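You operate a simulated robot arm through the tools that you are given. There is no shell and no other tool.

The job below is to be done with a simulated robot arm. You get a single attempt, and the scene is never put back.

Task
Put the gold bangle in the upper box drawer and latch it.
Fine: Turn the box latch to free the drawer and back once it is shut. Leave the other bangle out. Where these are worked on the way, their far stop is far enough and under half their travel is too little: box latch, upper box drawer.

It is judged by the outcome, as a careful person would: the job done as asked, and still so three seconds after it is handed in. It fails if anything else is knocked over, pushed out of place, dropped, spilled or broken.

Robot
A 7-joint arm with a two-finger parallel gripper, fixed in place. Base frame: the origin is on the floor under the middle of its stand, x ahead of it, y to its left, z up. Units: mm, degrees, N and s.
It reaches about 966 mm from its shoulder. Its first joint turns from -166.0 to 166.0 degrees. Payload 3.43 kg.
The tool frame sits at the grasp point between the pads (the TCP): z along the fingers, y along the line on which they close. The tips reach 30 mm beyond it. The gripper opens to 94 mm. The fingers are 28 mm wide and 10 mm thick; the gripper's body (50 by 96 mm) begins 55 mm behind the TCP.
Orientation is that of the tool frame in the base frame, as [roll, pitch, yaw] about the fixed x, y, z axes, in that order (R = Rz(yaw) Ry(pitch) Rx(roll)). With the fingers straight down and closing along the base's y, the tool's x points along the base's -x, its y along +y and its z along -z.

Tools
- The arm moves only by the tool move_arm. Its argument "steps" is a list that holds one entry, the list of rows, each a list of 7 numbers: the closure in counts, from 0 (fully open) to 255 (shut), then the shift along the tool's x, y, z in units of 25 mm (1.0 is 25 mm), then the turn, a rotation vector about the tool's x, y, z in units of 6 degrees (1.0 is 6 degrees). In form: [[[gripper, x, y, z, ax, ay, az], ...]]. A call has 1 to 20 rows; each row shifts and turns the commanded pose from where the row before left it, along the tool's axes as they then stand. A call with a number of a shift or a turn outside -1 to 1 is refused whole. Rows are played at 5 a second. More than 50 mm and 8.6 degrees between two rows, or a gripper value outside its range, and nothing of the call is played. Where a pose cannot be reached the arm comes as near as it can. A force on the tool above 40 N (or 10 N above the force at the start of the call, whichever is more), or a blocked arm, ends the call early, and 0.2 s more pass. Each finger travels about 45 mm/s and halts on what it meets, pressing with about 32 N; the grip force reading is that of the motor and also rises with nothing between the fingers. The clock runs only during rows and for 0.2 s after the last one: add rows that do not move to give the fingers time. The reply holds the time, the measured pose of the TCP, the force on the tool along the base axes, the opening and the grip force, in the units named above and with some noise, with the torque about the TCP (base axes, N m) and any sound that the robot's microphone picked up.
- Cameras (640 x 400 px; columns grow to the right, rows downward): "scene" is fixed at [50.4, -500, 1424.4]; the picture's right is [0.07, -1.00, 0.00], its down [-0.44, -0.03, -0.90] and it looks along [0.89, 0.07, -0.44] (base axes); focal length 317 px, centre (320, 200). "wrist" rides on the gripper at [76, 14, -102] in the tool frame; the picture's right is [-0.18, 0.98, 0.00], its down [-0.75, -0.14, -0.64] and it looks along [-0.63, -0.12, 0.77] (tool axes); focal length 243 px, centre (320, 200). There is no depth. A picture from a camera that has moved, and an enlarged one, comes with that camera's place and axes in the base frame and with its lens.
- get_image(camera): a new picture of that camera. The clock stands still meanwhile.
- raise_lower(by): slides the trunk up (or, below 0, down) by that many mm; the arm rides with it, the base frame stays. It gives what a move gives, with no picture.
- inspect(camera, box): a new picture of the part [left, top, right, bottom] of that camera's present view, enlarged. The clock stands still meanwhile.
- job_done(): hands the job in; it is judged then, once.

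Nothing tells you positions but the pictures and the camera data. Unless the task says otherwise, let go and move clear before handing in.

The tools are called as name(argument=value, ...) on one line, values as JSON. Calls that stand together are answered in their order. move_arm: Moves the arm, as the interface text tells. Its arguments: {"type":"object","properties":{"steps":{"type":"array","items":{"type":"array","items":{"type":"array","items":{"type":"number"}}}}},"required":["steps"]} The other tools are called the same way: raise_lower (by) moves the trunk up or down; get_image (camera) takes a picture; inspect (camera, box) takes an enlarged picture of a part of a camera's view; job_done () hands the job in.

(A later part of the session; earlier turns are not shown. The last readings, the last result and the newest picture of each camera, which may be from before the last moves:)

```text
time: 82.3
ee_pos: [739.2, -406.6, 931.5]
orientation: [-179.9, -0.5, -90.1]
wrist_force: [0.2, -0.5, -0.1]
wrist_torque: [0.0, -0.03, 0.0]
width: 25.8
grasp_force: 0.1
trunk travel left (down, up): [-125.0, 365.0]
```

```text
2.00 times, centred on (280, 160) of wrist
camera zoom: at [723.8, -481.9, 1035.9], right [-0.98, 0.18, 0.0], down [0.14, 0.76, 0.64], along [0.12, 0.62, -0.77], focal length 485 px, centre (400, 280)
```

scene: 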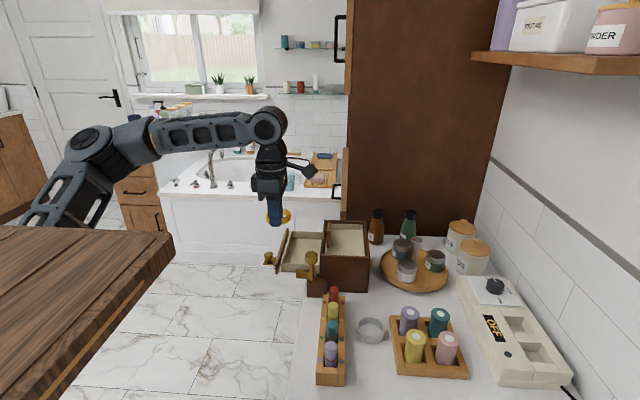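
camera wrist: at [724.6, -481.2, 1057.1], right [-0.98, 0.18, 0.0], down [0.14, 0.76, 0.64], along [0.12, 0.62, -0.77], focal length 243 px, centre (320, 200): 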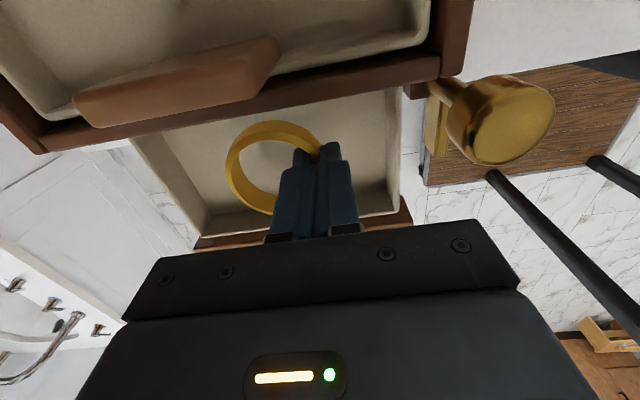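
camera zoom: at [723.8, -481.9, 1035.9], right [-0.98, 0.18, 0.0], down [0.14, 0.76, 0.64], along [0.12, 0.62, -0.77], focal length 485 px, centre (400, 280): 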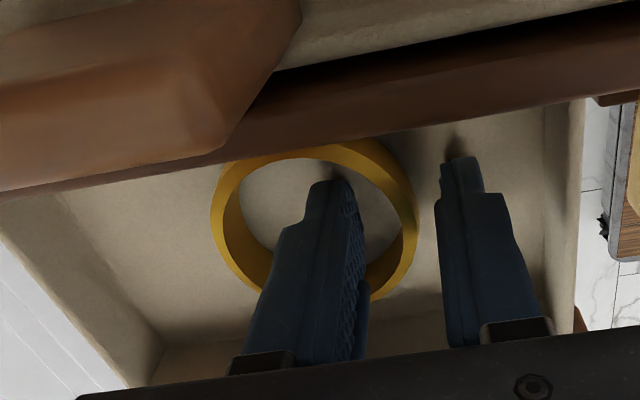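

Released flat in the drawer. Lifting straight up.

move_arm(steps=[[[185, 0, 0, -0.3, 0, 0, 0], [185, 0, 0, -0.7, 0, 0, 0], [185, 0, 0, -1, 0, 0, 0], [185, 0, 0, -1, 0, 0, 0], [185, 0, 0, -1, 0, 0, 0], [185, 0, 0, -0.6, 0, 0, 0]]])

get_image(camera="wrist")

inspect(camera="scene", box=[250, 190, 380, 300])

```text
time: 83.7
ee_pos: [741.5, -406.1, 1048.7]
orientation: [-180.0, -0.6, -89.9]
wrist_force: [-0.7, -0.2, 0.2]
wrist_torque: [0.02, -0.03, -0.01]
width: 26.0
grasp_force: 0.1
trunk travel left (down, up): [-125.0, 365.0]
```

```text
taken
camera wrist: at [725.2, -480.7, 1153.0], right [-0.98, 0.18, 0.0], down [0.14, 0.76, 0.63], along [0.12, 0.62, -0.77], focal length 243 px, centre (320, 200)
```

wrist: 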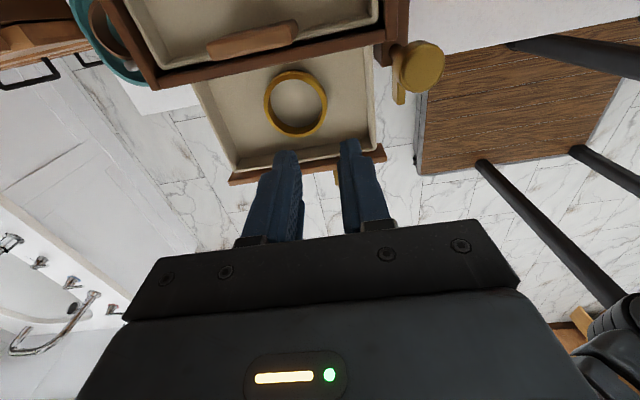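

```text
3.64 times, centred on (315, 245) of scene
camera zoom: at [50.4, -500.0, 1424.4], right [0.07, -1.0, 0.0], down [-0.44, -0.03, -0.9], along [0.89, 0.07, -0.44], focal length 1151 px, centre (338, 36)
```

zoom: 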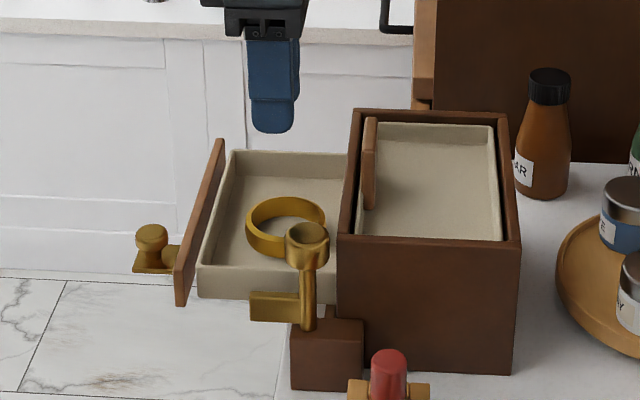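

The bangle rests flat in the drawer. Now I'll go back to the drawer's knob to push it shut.

move_arm(steps=[[[136, -0.93, 0.165, 0, 0, 0, 0], [136, -0.93, 0.165, 0, 0, 0, 0], [136, -0.93, 0.165, 0, 0, 0, 0], [136, -0.93, 0.165, 0, 0, 0, 0], [136, 0, 0, 0.6, 0, 0, 0], [136, 0, 0, 0.8, 0, 0, 0], [136, 0, 0, 0, 0, 0, 0]]])

inspect(camera="wrist", box=[200, 40, 460, 220])

```text
time: 85.3
ee_pos: [722.9, -312.0, 1010.0]
orientation: [-180.0, -0.5, -90.0]
wrist_force: [1.2, 0.2, 0.4]
wrist_torque: [0.02, 0.0, 0.01]
width: 44.0
grasp_force: 0.1
trunk travel left (down, up): [-125.0, 365.0]
```

```text
2.22 times, centred on (330, 130) of wrist
camera zoom: at [707.9, -387.9, 1115.8], right [-0.98, 0.18, 0.0], down [0.14, 0.76, 0.63], along [0.12, 0.62, -0.77], focal length 539 px, centre (298, 356)
```

zoom: 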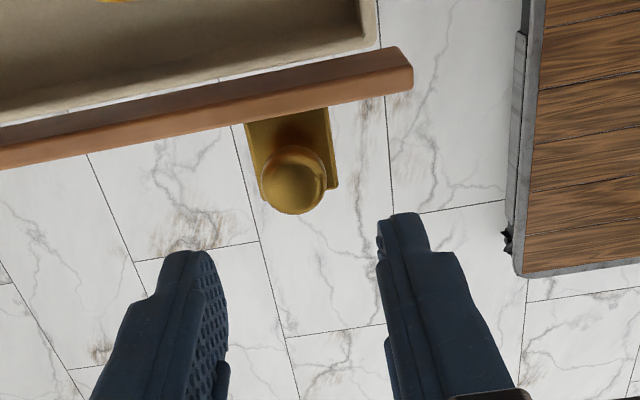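

move_arm(steps=[[[136, 0.1, 0, 0.8, 0, 0, 0], [136, 0, 0, 0.8, 0, 0, 0], [136, 0, 0, 0.7, 0, 0, 0], [136, 0, 0, 0.42, 0, 0, 0], [255, 0, 0, 0, 0, 0, 0], [255, 0, 0, 0, 0, 0, 0], [255, 0, 0, 0, 0, 0, 0], [255, 0, 0, 0, 0, 0, 0]]])

inspect(camera="scene", box=[240, 190, 380, 300])

```text
time: 87.1
ee_pos: [724.8, -314.7, 941.6]
orientation: [-179.9, -0.5, -89.8]
wrist_force: [22.3, -2.6, -0.3]
wrist_torque: [-0.27, -0.53, -0.05]
width: 23.2
grasp_force: 45.0
trunk travel left (down, up): [-125.0, 365.0]
```

```text
3.64 times, centred on (310, 245) of scene
camera zoom: at [50.4, -500.0, 1424.4], right [0.07, -1.0, 0.0], down [-0.44, -0.03, -0.9], along [0.89, 0.07, -0.44], focal length 1151 px, centre (356, 36)
```

zoom: 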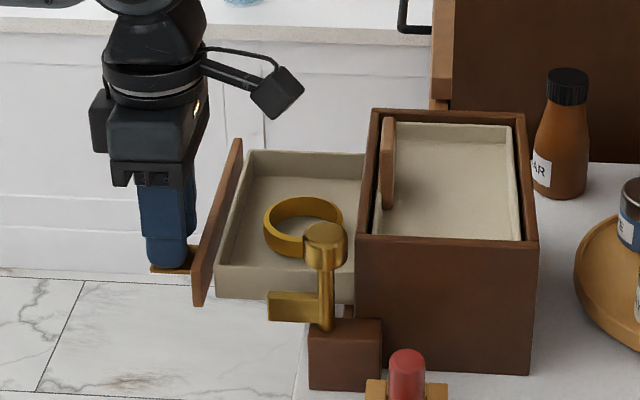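

Gripped. Pushing the drawer in slowly.

move_arm(steps=[[[255, 0.1, -0.045, 0, 0, 0, 0], [255, 0.25, 0, 0, 0, 0, 0], [255, 0.3, 0, 0, 0, 0, 0], [255, 0.35, 0, 0, 0, 0, 0], [255, 0.35, 0, 0, 0, 0, 0], [255, 0.35, 0, 0, 0, 0, 0], [255, 0.35, 0, 0, 0, 0, 0], [255, 0.35, 0, 0, 0, 0, 0], [255, 0.35, 0, 0, 0, 0, 0]]])

inspect(camera="scene", box=[240, 190, 380, 300])

```text
time: 89.1
ee_pos: [725.0, -382.9, 942.7]
orientation: [179.9, -0.5, -90.0]
wrist_force: [6.8, 0.9, -15.0]
wrist_torque: [-0.19, -0.2, -0.12]
width: 23.4
grasp_force: 44.8
trunk travel left (down, up): [-125.0, 365.0]
```

```text
3.64 times, centred on (310, 245) of scene
camera zoom: at [50.4, -500.0, 1424.4], right [0.07, -1.0, 0.0], down [-0.44, -0.03, -0.9], along [0.89, 0.07, -0.44], focal length 1151 px, centre (356, 36)
```

zoom: 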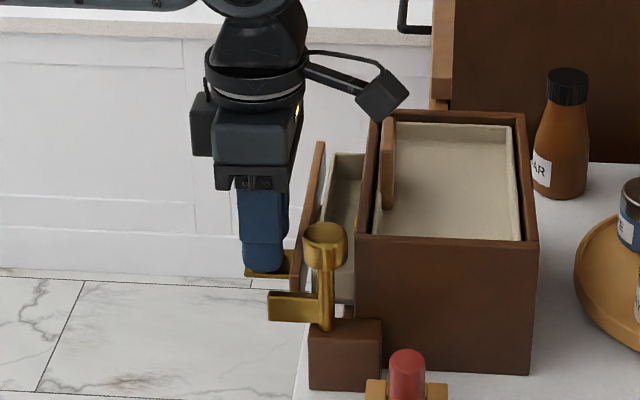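

move_arm(steps=[[[255, 0.3, 0, 0.03, 0, 0, 0], [255, 0.3, 0, 0, 0, 0, 0], [255, 0.3, 0, 0, 0, 0, 0], [255, 0.3, 0, 0, 0, 0, 0], [255, 0.2, 0, 0, 0, 0, 0]]])

```text
time: 90.3
ee_pos: [723.6, -420.2, 942.4]
orientation: [-180.0, -0.6, -90.1]
wrist_force: [3.9, 0.5, -8.1]
wrist_torque: [0.2, -0.04, -0.03]
width: 23.3
grasp_force: 45.1
trunk travel left (down, up): [-125.0, 365.0]
```

move_arm(steps=[[[255, 0.08, 0, 0, 0, 0, 0], [255, 0.08, 0, 0, 0, 0, 0], [255, 0, 0, 0, 0, 0, 0]]])

inspect(camera="scene", box=[260, 190, 380, 300])

inspect(camera="wrist", box=[140, 60, 460, 260])

```text
time: 91.1
ee_pos: [724.0, -420.6, 942.0]
orientation: [-179.9, -0.4, -89.9]
wrist_force: [-2.2, 32.1, 1.7]
wrist_torque: [1.06, 0.15, 0.03]
width: 23.4
grasp_force: 44.8
trunk travel left (down, up): [-125.0, 365.0]
```

```text
3.64 times, centred on (320, 245) of scene
camera zoom: at [50.4, -500.0, 1424.4], right [0.07, -1.0, 0.0], down [-0.44, -0.03, -0.9], along [0.89, 0.07, -0.44], focal length 1151 px, centre (320, 36)
```

zoom: 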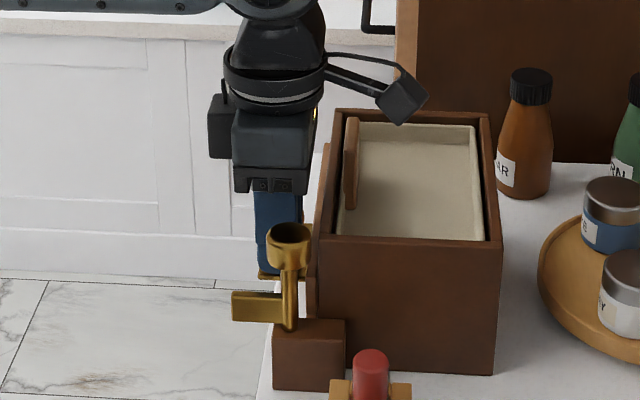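

```text
2.00 times, centred on (300, 160) of wrist
camera zoom: at [709.4, -496.8, 1046.5], right [-0.98, 0.18, 0.0], down [0.14, 0.76, 0.64], along [0.12, 0.63, -0.77], focal length 485 px, centre (360, 280)
```

zoom: 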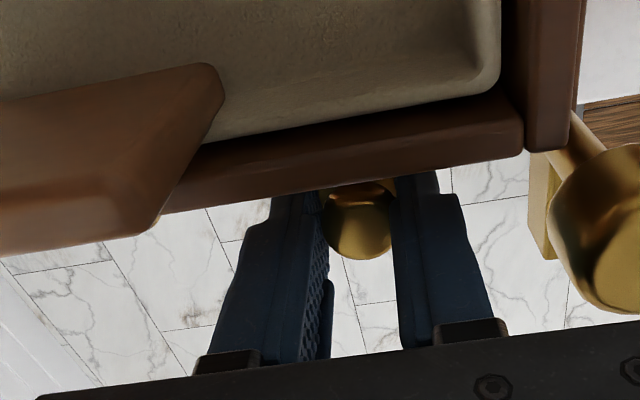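

The drawer is fully home against its stop. I'll relax the push, release and lift off.

move_arm(steps=[[[255, -0.045, 0, 0, 0, 0, 0], [136, 0, 0, 0, 0, 0, 0], [136, 0, 0, 0, 0, 0, 0], [136, 0, 0, 0, 0, 0, 0], [136, 0, 0, -0.6, 0, 0, 0], [136, 0, 0, -1, 0, 0, 0], [136, 0, 0, -1, 0, 0, 0], [136, 0, 0, -1, 0, 0, 0], [136, 0, 0, -0.8, 0, 0, 0]]])

get_image(camera="wrist")

inspect(camera="scene", box=[260, 190, 380, 300])

```text
time: 93.1
ee_pos: [724.1, -421.5, 1053.6]
orientation: [-179.9, -0.6, -90.0]
wrist_force: [-0.2, -0.3, -0.7]
wrist_torque: [-0.03, 0.02, 0.02]
width: 43.9
grasp_force: 0.1
trunk travel left (down, up): [-125.0, 365.0]
```

```text
taken
camera wrist: at [707.4, -497.3, 1157.4], right [-0.98, 0.18, 0.0], down [0.14, 0.76, 0.63], along [0.12, 0.62, -0.77], focal length 243 px, centre (320, 200)
```

wrist: 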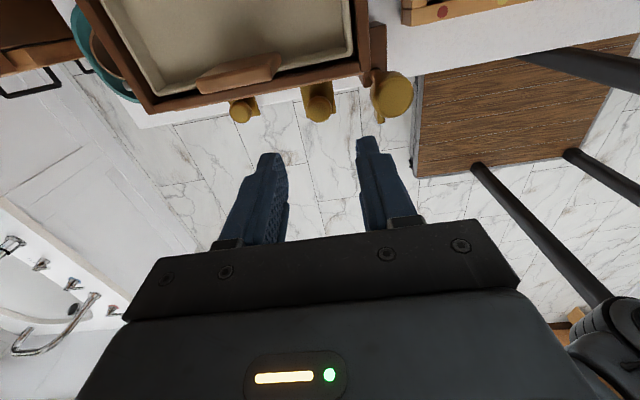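

```text
3.64 times, centred on (320, 245) of scene
camera zoom: at [50.4, -500.0, 1424.4], right [0.07, -1.0, 0.0], down [-0.44, -0.03, -0.9], along [0.89, 0.07, -0.44], focal length 1151 px, centre (320, 36)
```

zoom: 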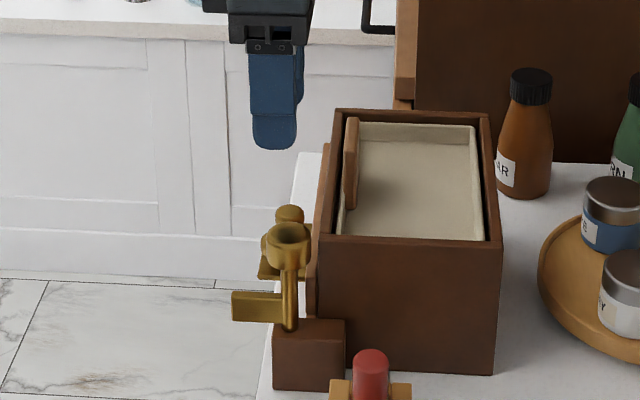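

The drawer is shut. Next I'll turn the latch back. I'll go above its knob and set the same grip angle I released it at (yaw 180).

move_arm(steps=[[[110, 0.16, 0.78, -0.2, 0, 0, 0], [110, 0.16, 0.78, 0, 0, 0, 0], [110, 0.16, 0.78, 0, 0, 0, 0], [110, 0, 0, 0, 0, 0, 1], [110, 0, 0, 0, 0, 0, 1], [110, 0, 0, 0, 0, 0, 1], [110, 0, 0, 0, 0, 0, 1], [110, 0, 0, 0, 0, 0, 1], [110, 0, 0, 0, 0, 0, 1], [110, 0, 0, 0, 0, 0, 1], [110, 0, 0, 0, 0, 0, 1], [110, 0, 0, 0, 0, 0, 1], [110, 0, 0, 0, 0, 0, 1], [110, 0, 0, 0, 0, 0, 1], [110, 0, 0, 0, 0, 0, 1], [110, 0, 0, 0, 0, 0, 1], [110, 0, 0, 0, 0, 0, 1], [110, 0, 0, 0, 0, 0, 0.7]]])

get_image(camera="wrist")

get_image(camera="scene")

```text
time: 96.9
ee_pos: [665.2, -434.2, 1057.7]
orientation: [-179.5, 0.1, -178.3]
wrist_force: [1.2, 0.3, -0.7]
wrist_torque: [0.01, 0.01, 0.04]
width: 53.6
grasp_force: 0.0
trunk travel left (down, up): [-125.0, 365.0]
```

```text
taken
camera wrist: at [588.0, -420.8, 1161.5], right [0.15, 0.99, -0.01], down [0.76, -0.11, 0.64], along [0.64, -0.11, -0.77], focal length 243 px, centre (320, 200)
```

wrist: 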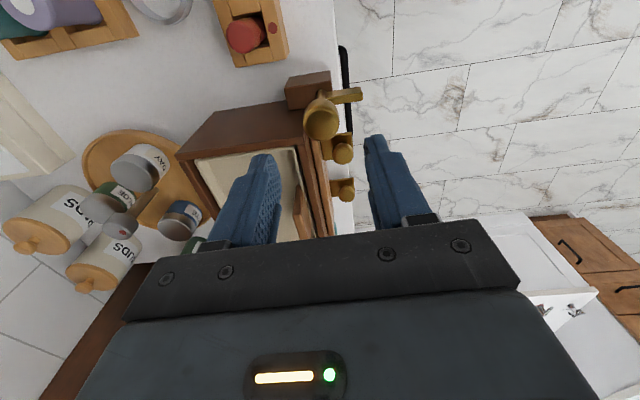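

```text
taken
```

scene: 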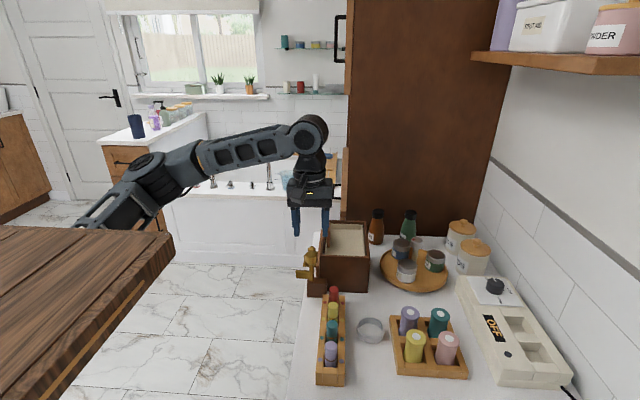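

I'll restore the trunk height used for the first turn, keeping the hand at the same height above the knob.

move_arm(steps=[[[110, 0, 0, -1, 0, 0, 0], [110, 0, 0, -0.9, 0, 0, 0]]])

raise_lower(by=-50)

inspect(camera="wrist", box=[220, 50, 420, 200])

```text
time: 97.5
ee_pos: [664.9, -432.7, 1104.1]
orientation: [-179.5, 0.0, -178.1]
wrist_force: [0.0, -0.7, 0.8]
wrist_torque: [0.04, -0.01, 0.01]
width: 53.8
grasp_force: 0.1
trunk travel left (down, up): [-125.0, 365.0]
```

```text
time: 98.4
ee_pos: [665.8, -431.9, 1054.3]
orientation: [-179.5, 0.0, -178.2]
wrist_force: [0.0, -0.6, 0.5]
wrist_torque: [0.01, -0.02, -0.02]
width: 53.5
grasp_force: 0.1
trunk travel left (down, up): [-75.0, 415.0]
```

```text
2.67 times, centred on (320, 125) of wrist
camera zoom: at [588.0, -420.6, 1158.0], right [0.15, 0.99, -0.01], down [0.76, -0.11, 0.64], along [0.63, -0.11, -0.77], focal length 647 px, centre (320, 400)
```

zoom: 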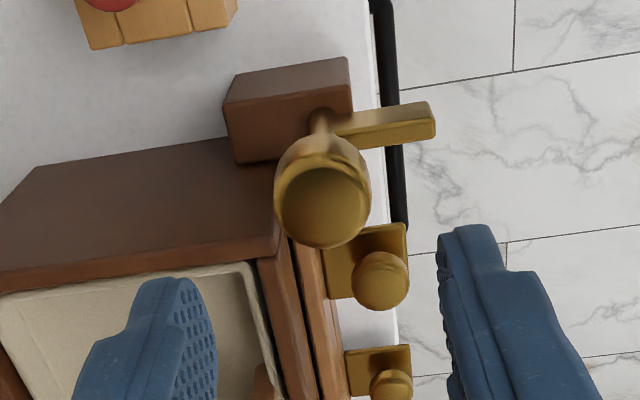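

move_arm(steps=[[[110, 0, -0.04, 1, 0, 0, 0], [110, 0, 0, 1, 0, 0, 0], [110, 0, 0, 0.97, 0, 0, 0], [110, 0, 0, 0, 0, 0, 0], [255, 0, 0, 0, 0, 0, 0], [255, 0, 0, 0, 0, 0, 0], [255, 0, 0, 0, 0, 0, 0], [255, 0, 0, 0, 0, 0, 0]]])

inspect(camera="wrist", box=[220, 70, 420, 220])

```text
time: 99.2
ee_pos: [664.8, -434.6, 991.2]
orientation: [-178.7, 0.4, -178.2]
wrist_force: [-3.7, 3.6, 15.5]
wrist_torque: [-0.29, -0.14, 0.01]
width: 51.1
grasp_force: 0.1
trunk travel left (down, up): [-75.0, 415.0]
stopped in row 4: the force on the tool passed its limit at 52 N (the readings are from after the stop); the commanded pose is now the measured one
```

```text
2.67 times, centred on (320, 145) of wrist
camera zoom: at [586.8, -421.2, 1093.8], right [0.15, 0.99, -0.02], down [0.75, -0.1, 0.65], along [0.64, -0.12, -0.76], focal length 647 px, centre (320, 347)
```

zoom: 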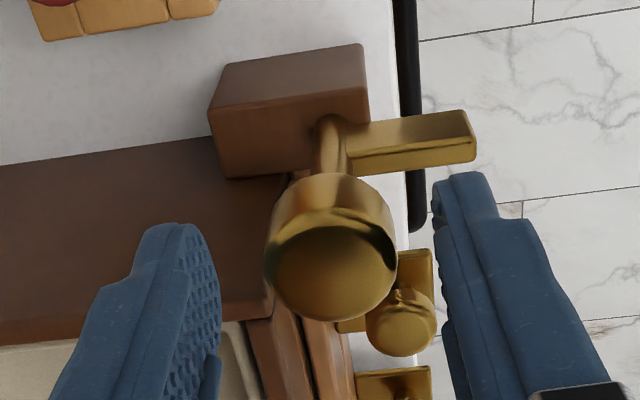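

A fingertip touched the top edge of the box's corner and the call stopped. I'll back up, check the box is undisturbed, then grip higher so the tips stay above the box top.

move_arm(steps=[[[110, 0, 0, -0.6, 0, 0, 0], [110, 0, 0, -0.6, 0, 0, 0], [110, 0, 0, 0, 0, 0, 0]]])

get_image(camera="scene")

inspect(camera="wrist", box=[180, 50, 420, 230])

inspect(camera="scene", box=[260, 200, 380, 300])

```text
time: 100.0
ee_pos: [666.1, -434.5, 1019.6]
orientation: [-178.7, 0.4, -178.1]
wrist_force: [0.5, 0.0, -0.4]
wrist_torque: [0.0, -0.01, 0.01]
width: 53.7
grasp_force: 0.1
trunk travel left (down, up): [-75.0, 415.0]
```

```text
taken
```

scene: 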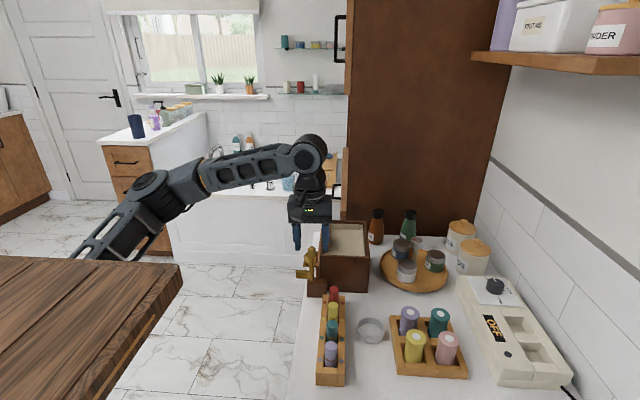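

```text
2.22 times, centred on (300, 140) of wrist
camera zoom: at [587.3, -420.8, 1121.8], right [0.15, 0.99, -0.02], down [0.75, -0.1, 0.65], along [0.64, -0.11, -0.76], focal length 539 px, centre (364, 333)
```

zoom: 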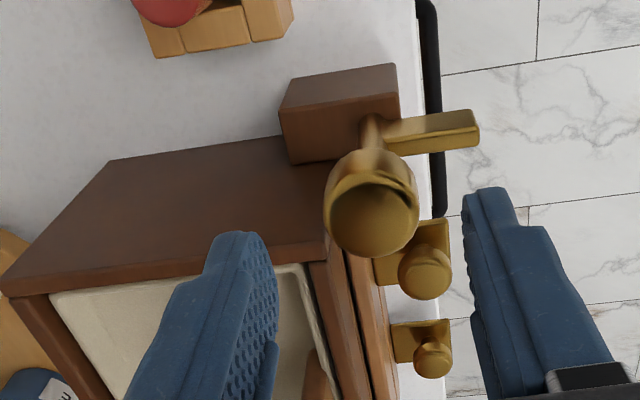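

```text
4.00 times, centred on (320, 250) of scene
camera zoom: at [50.4, -500.0, 1424.4], right [0.07, -1.0, 0.0], down [-0.44, -0.03, -0.9], along [0.89, 0.07, -0.44], focal length 1266 px, centre (320, 0)
```

zoom: 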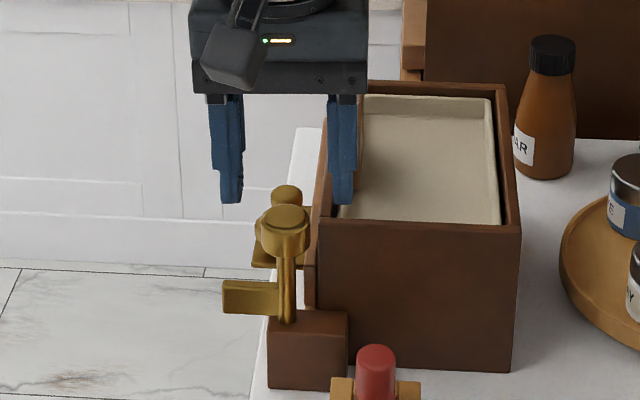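

The box has not moved, and its front corner is at about (680, -452, 961). I'll level the hand, grip the knob higher with the tips above the box top, and turn back.

move_arm(steps=[[[120, 0.01, 0.05, 0, -0.217, 0, 0], [120, 0, 0, 0, 0, 0, 0.6], [120, 0, 0, 0, 0, 0, 0.6], [120, 0, 0, 0.5, 0, 0, 0], [120, 0, 0, 0.42, 0, 0, 0], [120, 0, 0, 0, 0, 0, 0]]])

```text
time: 101.4
ee_pos: [665.1, -433.5, 996.2]
orientation: [180.0, 0.3, 174.7]
wrist_force: [0.2, -0.4, 0.8]
wrist_torque: [0.02, 0.01, 0.03]
width: 49.9
grasp_force: 0.1
trunk travel left (down, up): [-75.0, 415.0]
```

move_arm(steps=[[[190, 0, 0, 0, 0, 0, 0], [255, 0, 0, 0, 0, 0, 0], [255, 0, 0, 0, 0, 0, 0], [255, 0, 0, 0, 0, 0, 0], [255, 0, 0, 0, 0, 0, 0]]])

inspect(camera="wrist", box=[200, 60, 440, 240])

inspect(camera="scene", box=[260, 200, 380, 300])

```text
time: 102.6
ee_pos: [664.8, -432.5, 995.9]
orientation: [179.8, 0.3, 174.7]
wrist_force: [-2.1, 14.4, -3.7]
wrist_torque: [0.27, 0.12, 0.0]
width: 29.4
grasp_force: 45.3
trunk travel left (down, up): [-75.0, 415.0]
```

```text
2.22 times, centred on (320, 150) of wrist
camera zoom: at [589.1, -412.7, 1099.5], right [0.27, 0.96, 0.0], down [0.73, -0.21, 0.65], along [0.62, -0.17, -0.76], focal length 539 px, centre (320, 311)
```

zoom: 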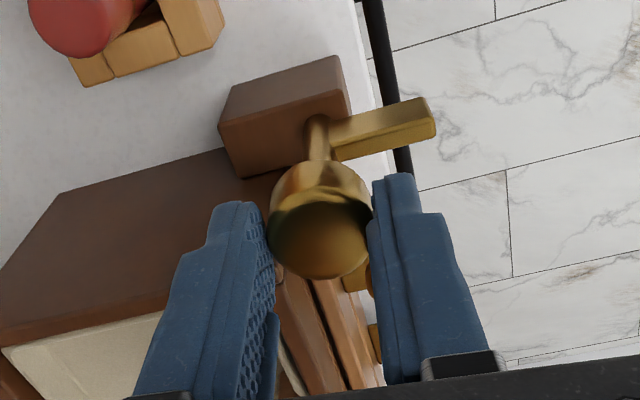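

```text
4.00 times, centred on (320, 250) of scene
camera zoom: at [50.4, -500.0, 1424.4], right [0.07, -1.0, 0.0], down [-0.44, -0.03, -0.9], along [0.89, 0.07, -0.44], focal length 1266 px, centre (320, 0)
```

zoom: 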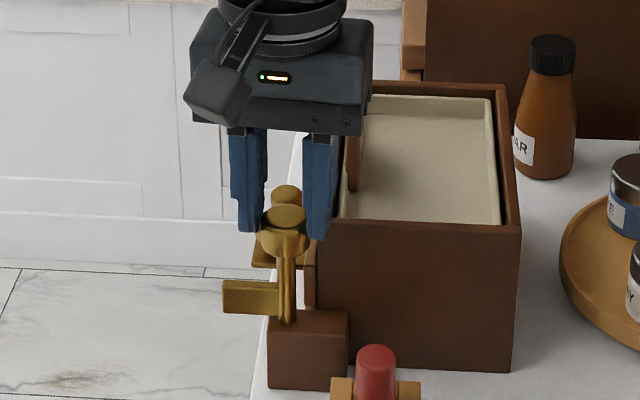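

Good grip. Turning the latch back clockwise.

move_arm(steps=[[[255, 0, 0.028, 0, 0, 0, 0], [255, 0, 0, 0, 0, 0, 0.7], [255, 0, 0, 0, 0, 0, 0.7], [255, 0, 0, 0, 0, 0, 0.7], [255, 0, 0, 0, 0, 0, 0.7], [255, 0, 0, 0, 0, 0, 0.7]]])

inspect(camera="wrist", box=[200, 60, 440, 240])

```text
time: 104.0
ee_pos: [665.6, -433.0, 997.1]
orientation: [179.8, 0.3, 153.6]
wrist_force: [1.5, 5.6, 0.1]
wrist_torque: [-0.28, -0.04, -0.03]
width: 29.4
grasp_force: 45.3
trunk travel left (down, up): [-75.0, 415.0]
```

```text
2.22 times, centred on (320, 150) of wrist
camera zoom: at [601.7, -386.6, 1099.5], right [0.6, 0.8, 0.0], down [0.61, -0.46, 0.65], along [0.52, -0.39, -0.76], focal length 539 px, centre (320, 311)
```

zoom: 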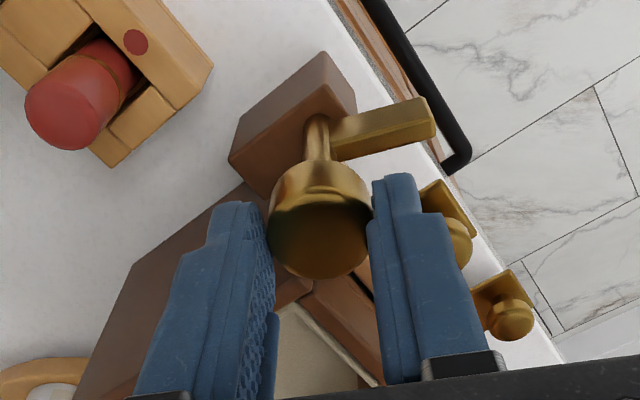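

The flag is turning with the hand. Continuing.

move_arm(steps=[[[255, 0, 0.01, 0, 0, 0, 0.7], [255, 0, 0, 0, 0, 0, 0.7], [255, 0, 0, 0, 0, 0, 0.7], [255, 0, 0, 0, 0, 0, 0.7], [255, 0, 0, 0, 0, 0, 0.7], [255, 0, 0, 0, 0, 0, 0.7], [255, 0, 0, 0, 0, 0, 0.7], [255, 0, 0, 0, 0, 0, 0.7]]])

inspect(camera="wrist", box=[200, 60, 440, 240])

```text
time: 105.8
ee_pos: [666.4, -431.9, 997.1]
orientation: [179.8, 0.0, 119.9]
wrist_force: [-10.6, 6.5, -1.0]
wrist_torque: [0.3, 0.79, 0.02]
width: 29.6
grasp_force: 44.5
trunk travel left (down, up): [-75.0, 415.0]
```

```text
2.22 times, centred on (320, 150) of wrist
camera zoom: at [638.7, -359.8, 1099.9], right [0.94, 0.33, 0.01], down [0.25, -0.72, 0.64], along [0.22, -0.6, -0.77], focal length 539 px, centre (320, 311)
```

zoom: 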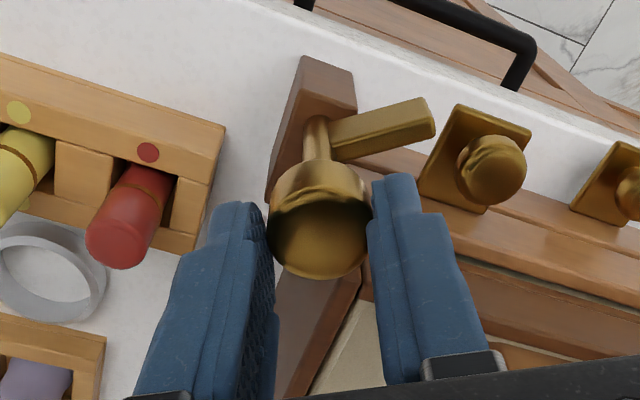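

move_arm(steps=[[[255, 0, -0.01, 0, 0, 0, 0.7], [255, 0, 0, 0, 0, 0, 0.7], [255, 0, 0, 0, 0, 0, 0.7], [255, 0, 0, 0, 0, 0, 0.7], [255, 0, 0, 0, 0, 0, 0.7], [255, 0, 0, 0, 0, 0, 0.7], [255, 0, 0, 0, 0, 0, 0.7]]])

inspect(camera="wrist", box=[200, 60, 440, 240])

```text
time: 107.4
ee_pos: [667.7, -432.0, 997.0]
orientation: [179.7, -0.1, 90.7]
wrist_force: [14.2, -1.1, 5.9]
wrist_torque: [-1.21, -0.08, 0.01]
width: 29.2
grasp_force: 44.8
trunk travel left (down, up): [-75.0, 415.0]
```

```text
2.22 times, centred on (320, 150) of wrist
camera zoom: at [678.0, -356.3, 1100.0], right [0.99, -0.17, 0.01], down [-0.14, -0.76, 0.64], along [-0.11, -0.63, -0.77], focal length 539 px, centre (320, 311)
```

zoom: 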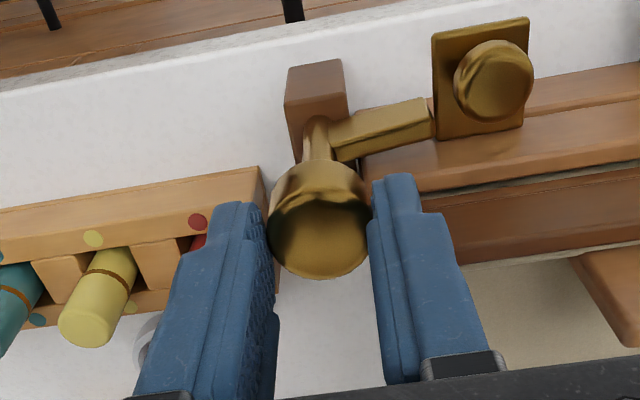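

Nearly back. Small further turns to reach the closed stop.

move_arm(steps=[[[255, -0.01, 0.02, 0, 0, 0, 0.35], [255, 0, 0, 0, 0, 0, 0.35], [255, 0, 0, 0, 0, 0, 0]]])

```text
time: 108.0
ee_pos: [666.1, -432.2, 996.7]
orientation: [179.2, 0.0, 87.6]
wrist_force: [7.4, -5.2, 0.8]
wrist_torque: [0.28, 0.19, -0.03]
width: 29.7
grasp_force: 45.2
trunk travel left (down, up): [-75.0, 415.0]
stopped in row 2: the force on the tool passed its limit at 43 N (the readings are from after the stop); the commanded pose is now the measured one
```

inspect(camera="wrist", box=[240, 60, 480, 240])

inspect(camera="scene", box=[260, 200, 380, 300])

```text
2.22 times, centred on (360, 150) of wrist
camera zoom: at [681.7, -356.9, 1099.9], right [0.97, -0.23, 0.01], down [-0.18, -0.75, 0.64], along [-0.14, -0.63, -0.77], focal length 539 px, centre (231, 311)
```

zoom: 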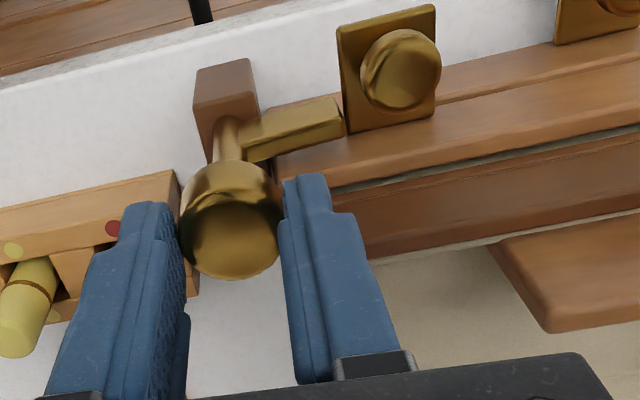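

```text
4.00 times, centred on (320, 250) of scene
camera zoom: at [50.4, -500.0, 1424.4], right [0.07, -1.0, 0.0], down [-0.44, -0.03, -0.9], along [0.89, 0.07, -0.44], focal length 1266 px, centre (320, 0)
```

zoom: 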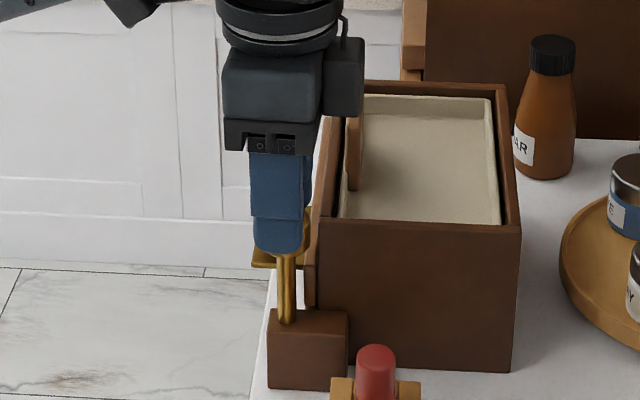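

The flag is back within a degree or two of where it began. One more gentle nudge to confirm the stop.

move_arm(steps=[[[255, 0, 0, 0, 0, 0, 0.25], [255, 0, 0, 0, 0, 0, 0.2]]])

```text
time: 108.4
ee_pos: [666.3, -429.2, 995.0]
orientation: [179.1, 0.5, 87.1]
wrist_force: [5.4, -8.4, 1.1]
wrist_torque: [0.16, 0.64, 0.04]
width: 29.0
grasp_force: 44.3
out of reach, approached as far as the arm can: row 1
trunk travel left (down, up): [-75.0, 415.0]
stopped in row 1: the force on the tool passed its limit at 47 N (the readings are from after the stop); the commanded pose is now the measured one
```

The wrist is at its limit for this yaw. I'll let go, lift, and regrip at a more comfortable angle to seat the latch fully.

move_arm(steps=[[[110, 0, 0, 0, 0, 0, 0], [110, 0, 0, 0, 0, 0, 0], [110, 0, 0, -0.6, 0, 0, 0], [110, 0, 0, -1, 0, 0, 0], [110, 0, 0, 0, 0, 0, -1], [110, 0, 0, 0, 0, 0, -1], [110, 0, 0, 0, 0, 0, -1], [110, 0, 0, 0, 0, 0, -1], [110, 0, 0, 0, 0, 0, -1], [110, 0, 0, 0, 0, 0, -1]]])

get_image(camera="wrist")

inspect(camera="scene", box=[260, 200, 380, 300])

```text
time: 110.6
ee_pos: [659.7, -426.2, 1034.0]
orientation: [179.5, 1.0, 123.1]
wrist_force: [-0.3, -0.4, 0.1]
wrist_torque: [-0.01, 0.0, 0.02]
width: 53.7
grasp_force: 0.0
out of reach, approached as far as the arm can: row 4
trunk travel left (down, up): [-75.0, 415.0]
```

```text
taken
camera wrist: at [626.9, -354.7, 1136.7], right [0.92, 0.38, 0.01], down [0.28, -0.7, 0.65], along [0.26, -0.6, -0.76], focal length 243 px, centre (320, 200)
```

wrist: 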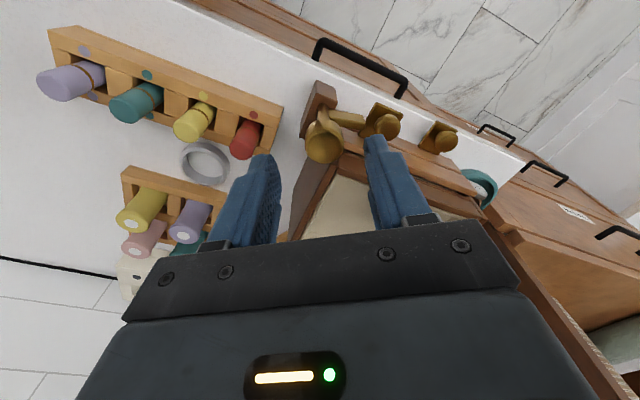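

```text
4.00 times, centred on (320, 250) of scene
camera zoom: at [50.4, -500.0, 1424.4], right [0.07, -1.0, 0.0], down [-0.44, -0.03, -0.9], along [0.89, 0.07, -0.44], focal length 1266 px, centre (320, 0)
```

zoom: 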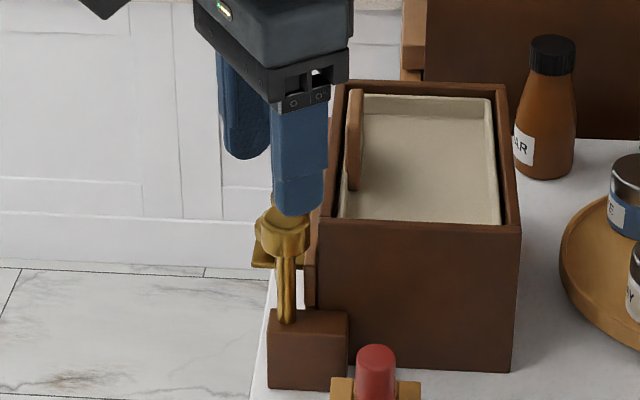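

inspect(camera="wrist", box=[280, 60, 480, 200])

```text
2.86 times, centred on (380, 130) of wrist
camera zoom: at [626.9, -354.7, 1136.7], right [0.92, 0.38, 0.01], down [0.28, -0.7, 0.65], along [0.26, -0.6, -0.76], focal length 693 px, centre (149, 400)
```

zoom: 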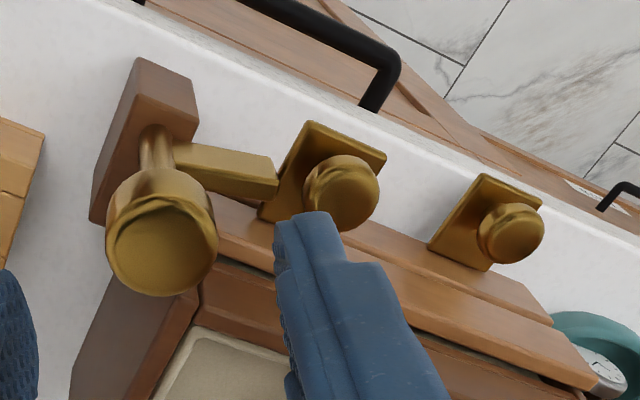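

inspect(camera="wrist", box=[300, 80, 400, 145])

```text
6.15 times, centred on (350, 112) of wrist
camera zoom: at [626.9, -354.7, 1136.7], right [0.92, 0.38, 0.01], down [0.28, -0.7, 0.65], along [0.26, -0.6, -0.76], focal length 1493 px, centre (135, 738)
```

zoom: 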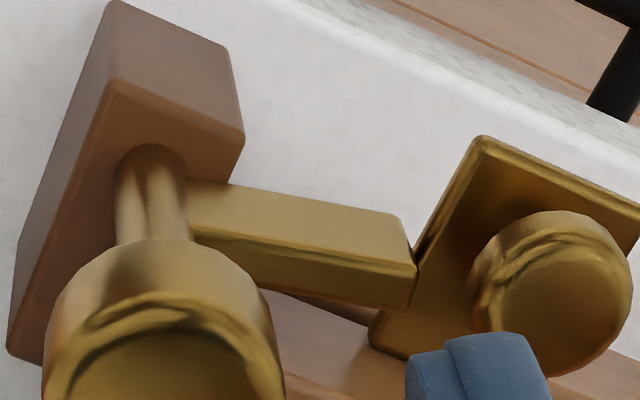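

The flag settled about 14° short of fully closed when I let go. I'll recentre and regrip at yaw ~125°, where the wrist has room, and turn it the rest of the way.

move_arm(steps=[[[115, -0.37, 0.05, 0, 0.08, 0.167, 0], [115, 0, 0, 0, 0, 0, -1], [115, 0, 0, 0.6, 0, 0, 0], [115, 0, 0, 0, 0, 0, 0]]])

inspect(camera="wrist", box=[240, 60, 440, 220])

```text
time: 111.6
ee_pos: [664.2, -434.4, 1019.9]
orientation: [179.9, 0.0, 129.0]
wrist_force: [-0.7, 0.4, -0.1]
wrist_torque: [-0.01, -0.05, 0.03]
width: 51.5
grasp_force: 0.1
trunk travel left (down, up): [-75.0, 415.0]
```

```text
2.50 times, centred on (340, 140) of wrist
camera zoom: at [626.7, -365.7, 1123.5], right [0.88, 0.48, 0.0], down [0.37, -0.68, 0.64], along [0.31, -0.56, -0.77], focal length 606 px, centre (270, 350)
```

zoom: 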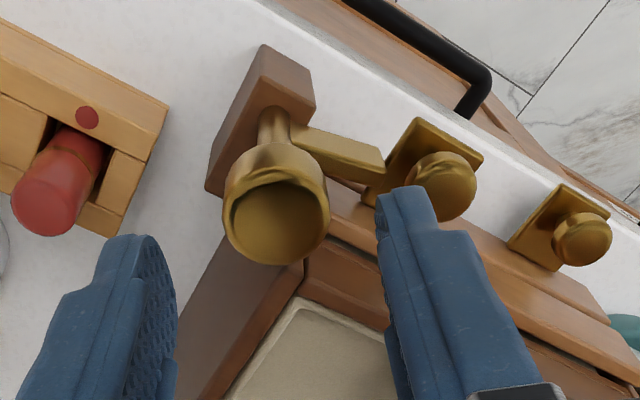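

move_arm(steps=[[[115, 0.037, 0.08, 0.5, 0, 0, 0], [115, 0, 0, 0.5, 0, 0, 0], [115, 0, 0, 0.5, 0, 0, 0], [115, 0, 0, 0, 0, 0, 0], [190, 0, 0, 0, 0, 0, 0], [255, 0, 0, 0, 0, 0, 0], [255, 0, 0, 0, 0, 0, 0], [255, 0, 0, 0, 0, 0, 0], [255, 0, 0, 0, 0, 0, 0]]])

inspect(camera="wrist", box=[240, 60, 440, 220])

```text
time: 113.6
ee_pos: [665.8, -431.3, 980.9]
orientation: [-180.0, -0.1, 129.0]
wrist_force: [-7.1, -6.3, -4.4]
wrist_torque: [-0.58, -0.09, 0.03]
width: 29.8
grasp_force: 45.0
trunk travel left (down, up): [-75.0, 415.0]
```

```text
2.50 times, centred on (340, 140) of wrist
camera zoom: at [627.9, -364.5, 1085.6], right [0.88, 0.47, 0.0], down [0.36, -0.68, 0.64], along [0.3, -0.56, -0.77], focal length 606 px, centre (270, 350)
```

zoom: 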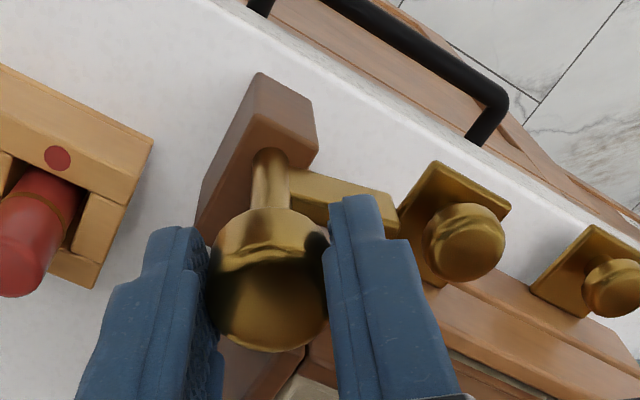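

Gripped low at 29.8 mm. Turning the remaining angle toward the closed stop.

move_arm(steps=[[[255, 0, 0, 0, 0, 0, 0.5], [255, 0, 0, 0, 0, 0, 0.5], [255, 0, 0, 0, 0, 0, 0.5], [255, 0, 0, 0, 0, 0, 0.4]]])

inspect(camera="wrist", box=[240, 60, 440, 220])

```text
time: 114.6
ee_pos: [666.0, -432.1, 983.3]
orientation: [179.9, -0.2, 117.5]
wrist_force: [-11.4, -4.1, -6.5]
wrist_torque: [-1.12, -0.31, -0.02]
width: 29.7
grasp_force: 45.2
trunk travel left (down, up): [-75.0, 415.0]
```

```text
2.50 times, centred on (340, 140) of wrist
camera zoom: at [642.3, -358.5, 1085.7], right [0.96, 0.29, 0.0], down [0.22, -0.74, 0.64], along [0.19, -0.61, -0.77], focal length 606 px, centre (270, 350)
```

zoom: 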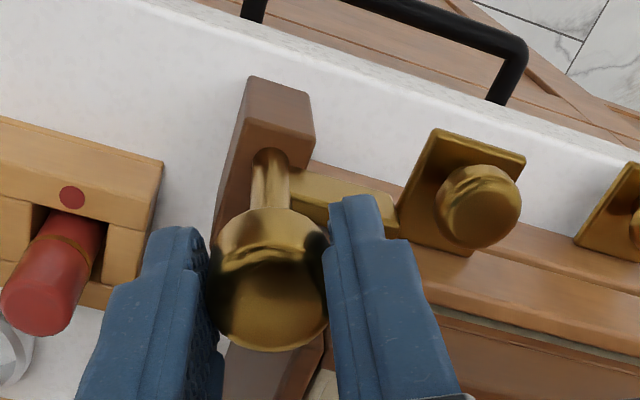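

move_arm(steps=[[[255, 0, 0.015, 0, 0, 0, 0.4], [255, 0, 0, 0, 0, 0, 0.4], [255, 0, 0, 0, 0, 0, 0]]])

inspect(camera="wrist", box=[240, 60, 440, 220])

```text
time: 115.4
ee_pos: [666.6, -432.4, 982.6]
orientation: [179.9, -0.1, 112.8]
wrist_force: [-8.1, -10.7, -2.4]
wrist_torque: [-0.06, 0.28, 0.31]
width: 29.6
grasp_force: 44.9
trunk travel left (down, up): [-75.0, 415.0]
```

```text
2.50 times, centred on (340, 140) of wrist
camera zoom: at [648.6, -356.7, 1085.8], right [0.98, 0.21, 0.0], down [0.16, -0.75, 0.64], along [0.14, -0.63, -0.77], focal length 606 px, centre (270, 350)
```

zoom: 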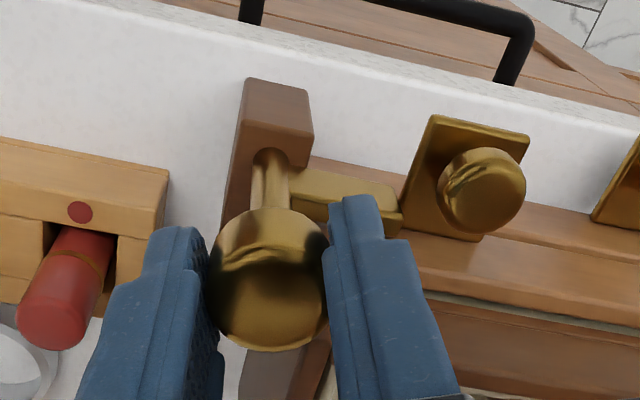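

Torque about z has risen (+0.31), which matches a stop. One small extra nudge to confirm.

move_arm(steps=[[[255, 0, 0, 0, 0, 0, 0.35], [255, 0, 0, 0, 0, 0, 0]]])

inspect(camera="wrist", box=[300, 80, 400, 145])

```text
time: 116.0
ee_pos: [665.8, -431.0, 982.4]
orientation: [179.8, 0.0, 110.7]
wrist_force: [-8.5, -7.2, 0.1]
wrist_torque: [0.05, 0.23, 0.3]
width: 29.6
grasp_force: 45.2
trunk travel left (down, up): [-75.0, 415.0]
```

```text
6.15 times, centred on (350, 112) of wrist
camera zoom: at [651.3, -356.1, 1085.8], right [0.98, 0.18, 0.0], down [0.13, -0.76, 0.64], along [0.11, -0.63, -0.77], focal length 1493 px, centre (135, 738)
```

zoom: 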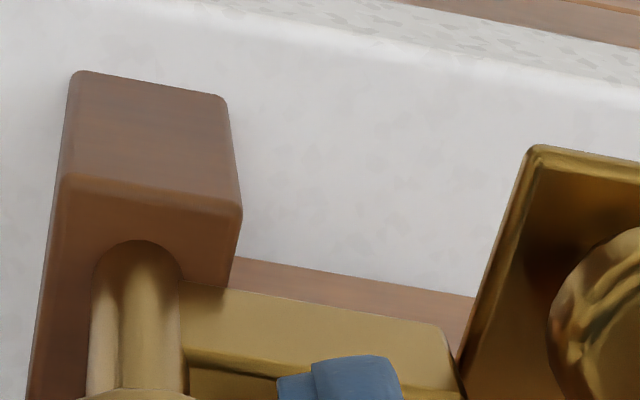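

The flag now lies along the drawer front (0.3°), against its stop. I'll relieve the twist a hair, open and lift straight up.

move_arm(steps=[[[255, 0, 0, 0, 0, 0, -0.1], [255, 0, 0, 0, 0, 0, 0], [200, 0, 0, 0, 0, 0, 0], [115, 0, 0, 0, 0, 0, 0], [115, 0, 0, 0, 0, 0, 0], [115, 0, 0, -0.5, 0, 0, 0], [115, 0, 0, -1, 0, 0, 0], [115, 0, 0, -0.6, 0, 0, 0]]])

inspect(camera="wrist", box=[260, 40, 460, 180])

inspect(camera="scene", box=[260, 200, 380, 300])

```text
time: 117.8
ee_pos: [667.0, -430.7, 1032.1]
orientation: [180.0, -0.2, 111.2]
wrist_force: [-0.1, -0.6, 0.1]
wrist_torque: [0.0, 0.03, 0.0]
width: 51.3
grasp_force: 0.1
trunk travel left (down, up): [-75.0, 415.0]
```

```text
2.86 times, centred on (360, 110) of wrist
camera zoom: at [651.2, -355.3, 1137.2], right [0.98, 0.19, 0.0], down [0.14, -0.76, 0.64], along [0.12, -0.63, -0.77], focal length 693 px, centre (206, 457)
```

zoom: 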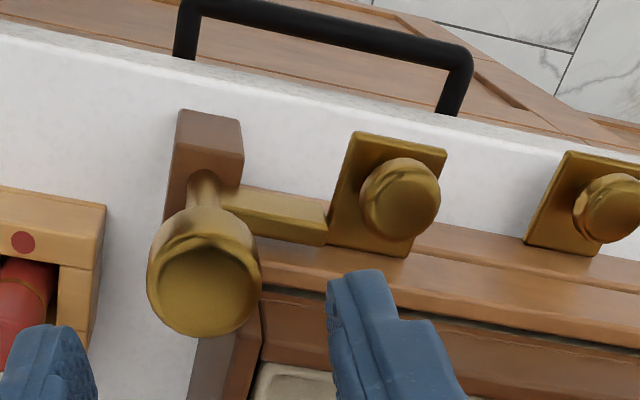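

```text
4.00 times, centred on (320, 250) of scene
camera zoom: at [50.4, -500.0, 1424.4], right [0.07, -1.0, 0.0], down [-0.44, -0.03, -0.9], along [0.89, 0.07, -0.44], focal length 1266 px, centre (320, 0)
```

zoom: 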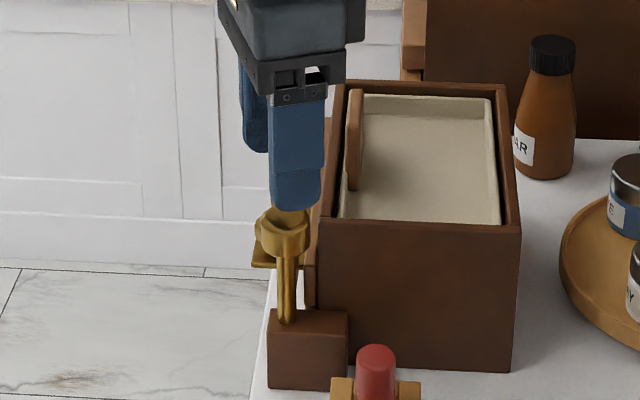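

inspect(camera="wrist", box=[300, 60, 400, 125])

```text
6.15 times, centred on (350, 92) of wrist
camera zoom: at [651.2, -355.3, 1137.2], right [0.98, 0.19, 0.0], down [0.14, -0.76, 0.64], along [0.12, -0.63, -0.77], focal length 1493 px, centre (135, 862)
```

zoom: 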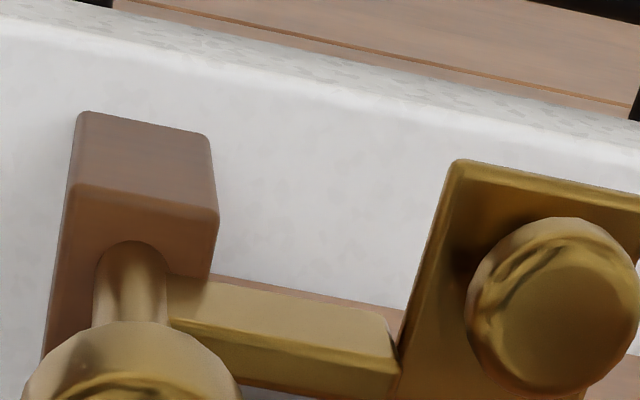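

The latch stayed closed after release and the drawer front is flush. I'll move the hand well clear and check the whole scene.

move_arm(steps=[[[115, 0, 0, -1, 0, 0, 0], [115, 0.5, -0.4, -0.8, 0, 0, 0], [115, 0.9, -0.8, -0.4, 0, 0, 0], [115, 0.9, -0.8, 0, 0, 0, 0], [115, 0.9, -0.8, 0, 0, 0, 0], [115, 0, 0, 0, 0, 0, 0]]])

get_image(camera="scene")

get_image(camera="wrist")

inspect(camera="scene", box=[290, 200, 480, 390])

```text
time: 119.2
ee_pos: [572.7, -382.0, 1089.5]
orientation: [-180.0, -0.1, 111.4]
wrist_force: [-0.3, 0.0, -0.3]
wrist_torque: [-0.01, -0.01, -0.03]
width: 51.8
grasp_force: 0.1
trunk travel left (down, up): [-75.0, 415.0]
```

```text
taken
```

scene: 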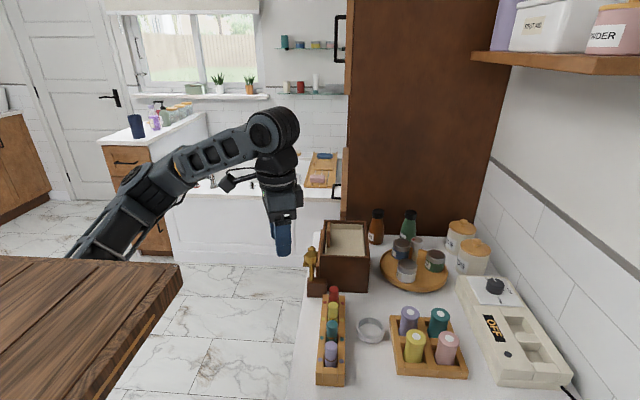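

```text
taken
camera wrist: at [556.0, -306.7, 1192.9], right [0.98, 0.19, 0.0], down [0.14, -0.75, 0.64], along [0.12, -0.63, -0.77], focal length 243 px, centre (320, 200)
```

wrist: 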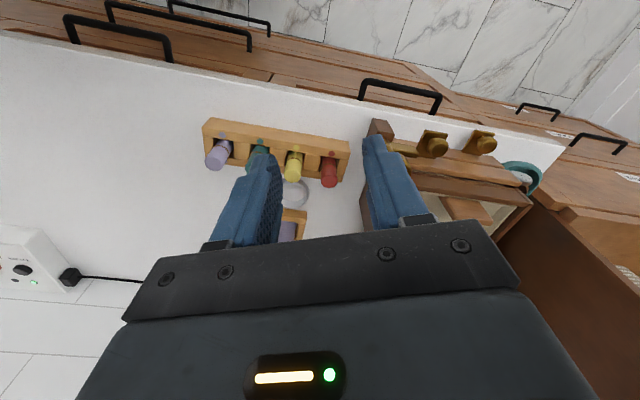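

```text
2.11 times, centred on (385, 295) of scene
camera zoom: at [50.4, -500.0, 1424.4], right [0.07, -1.0, 0.0], down [-0.44, -0.03, -0.9], along [0.89, 0.07, -0.44], focal length 666 px, centre (183, 0)
```

zoom: 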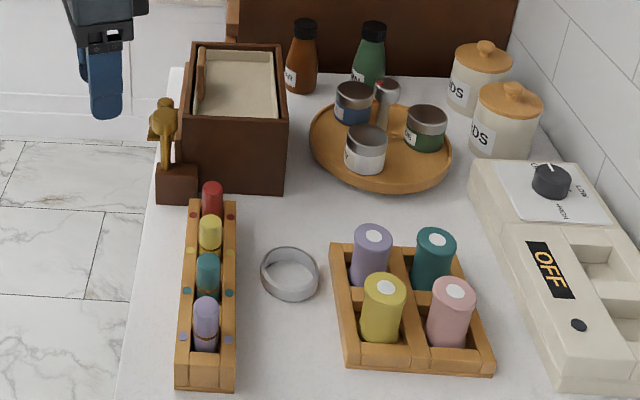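

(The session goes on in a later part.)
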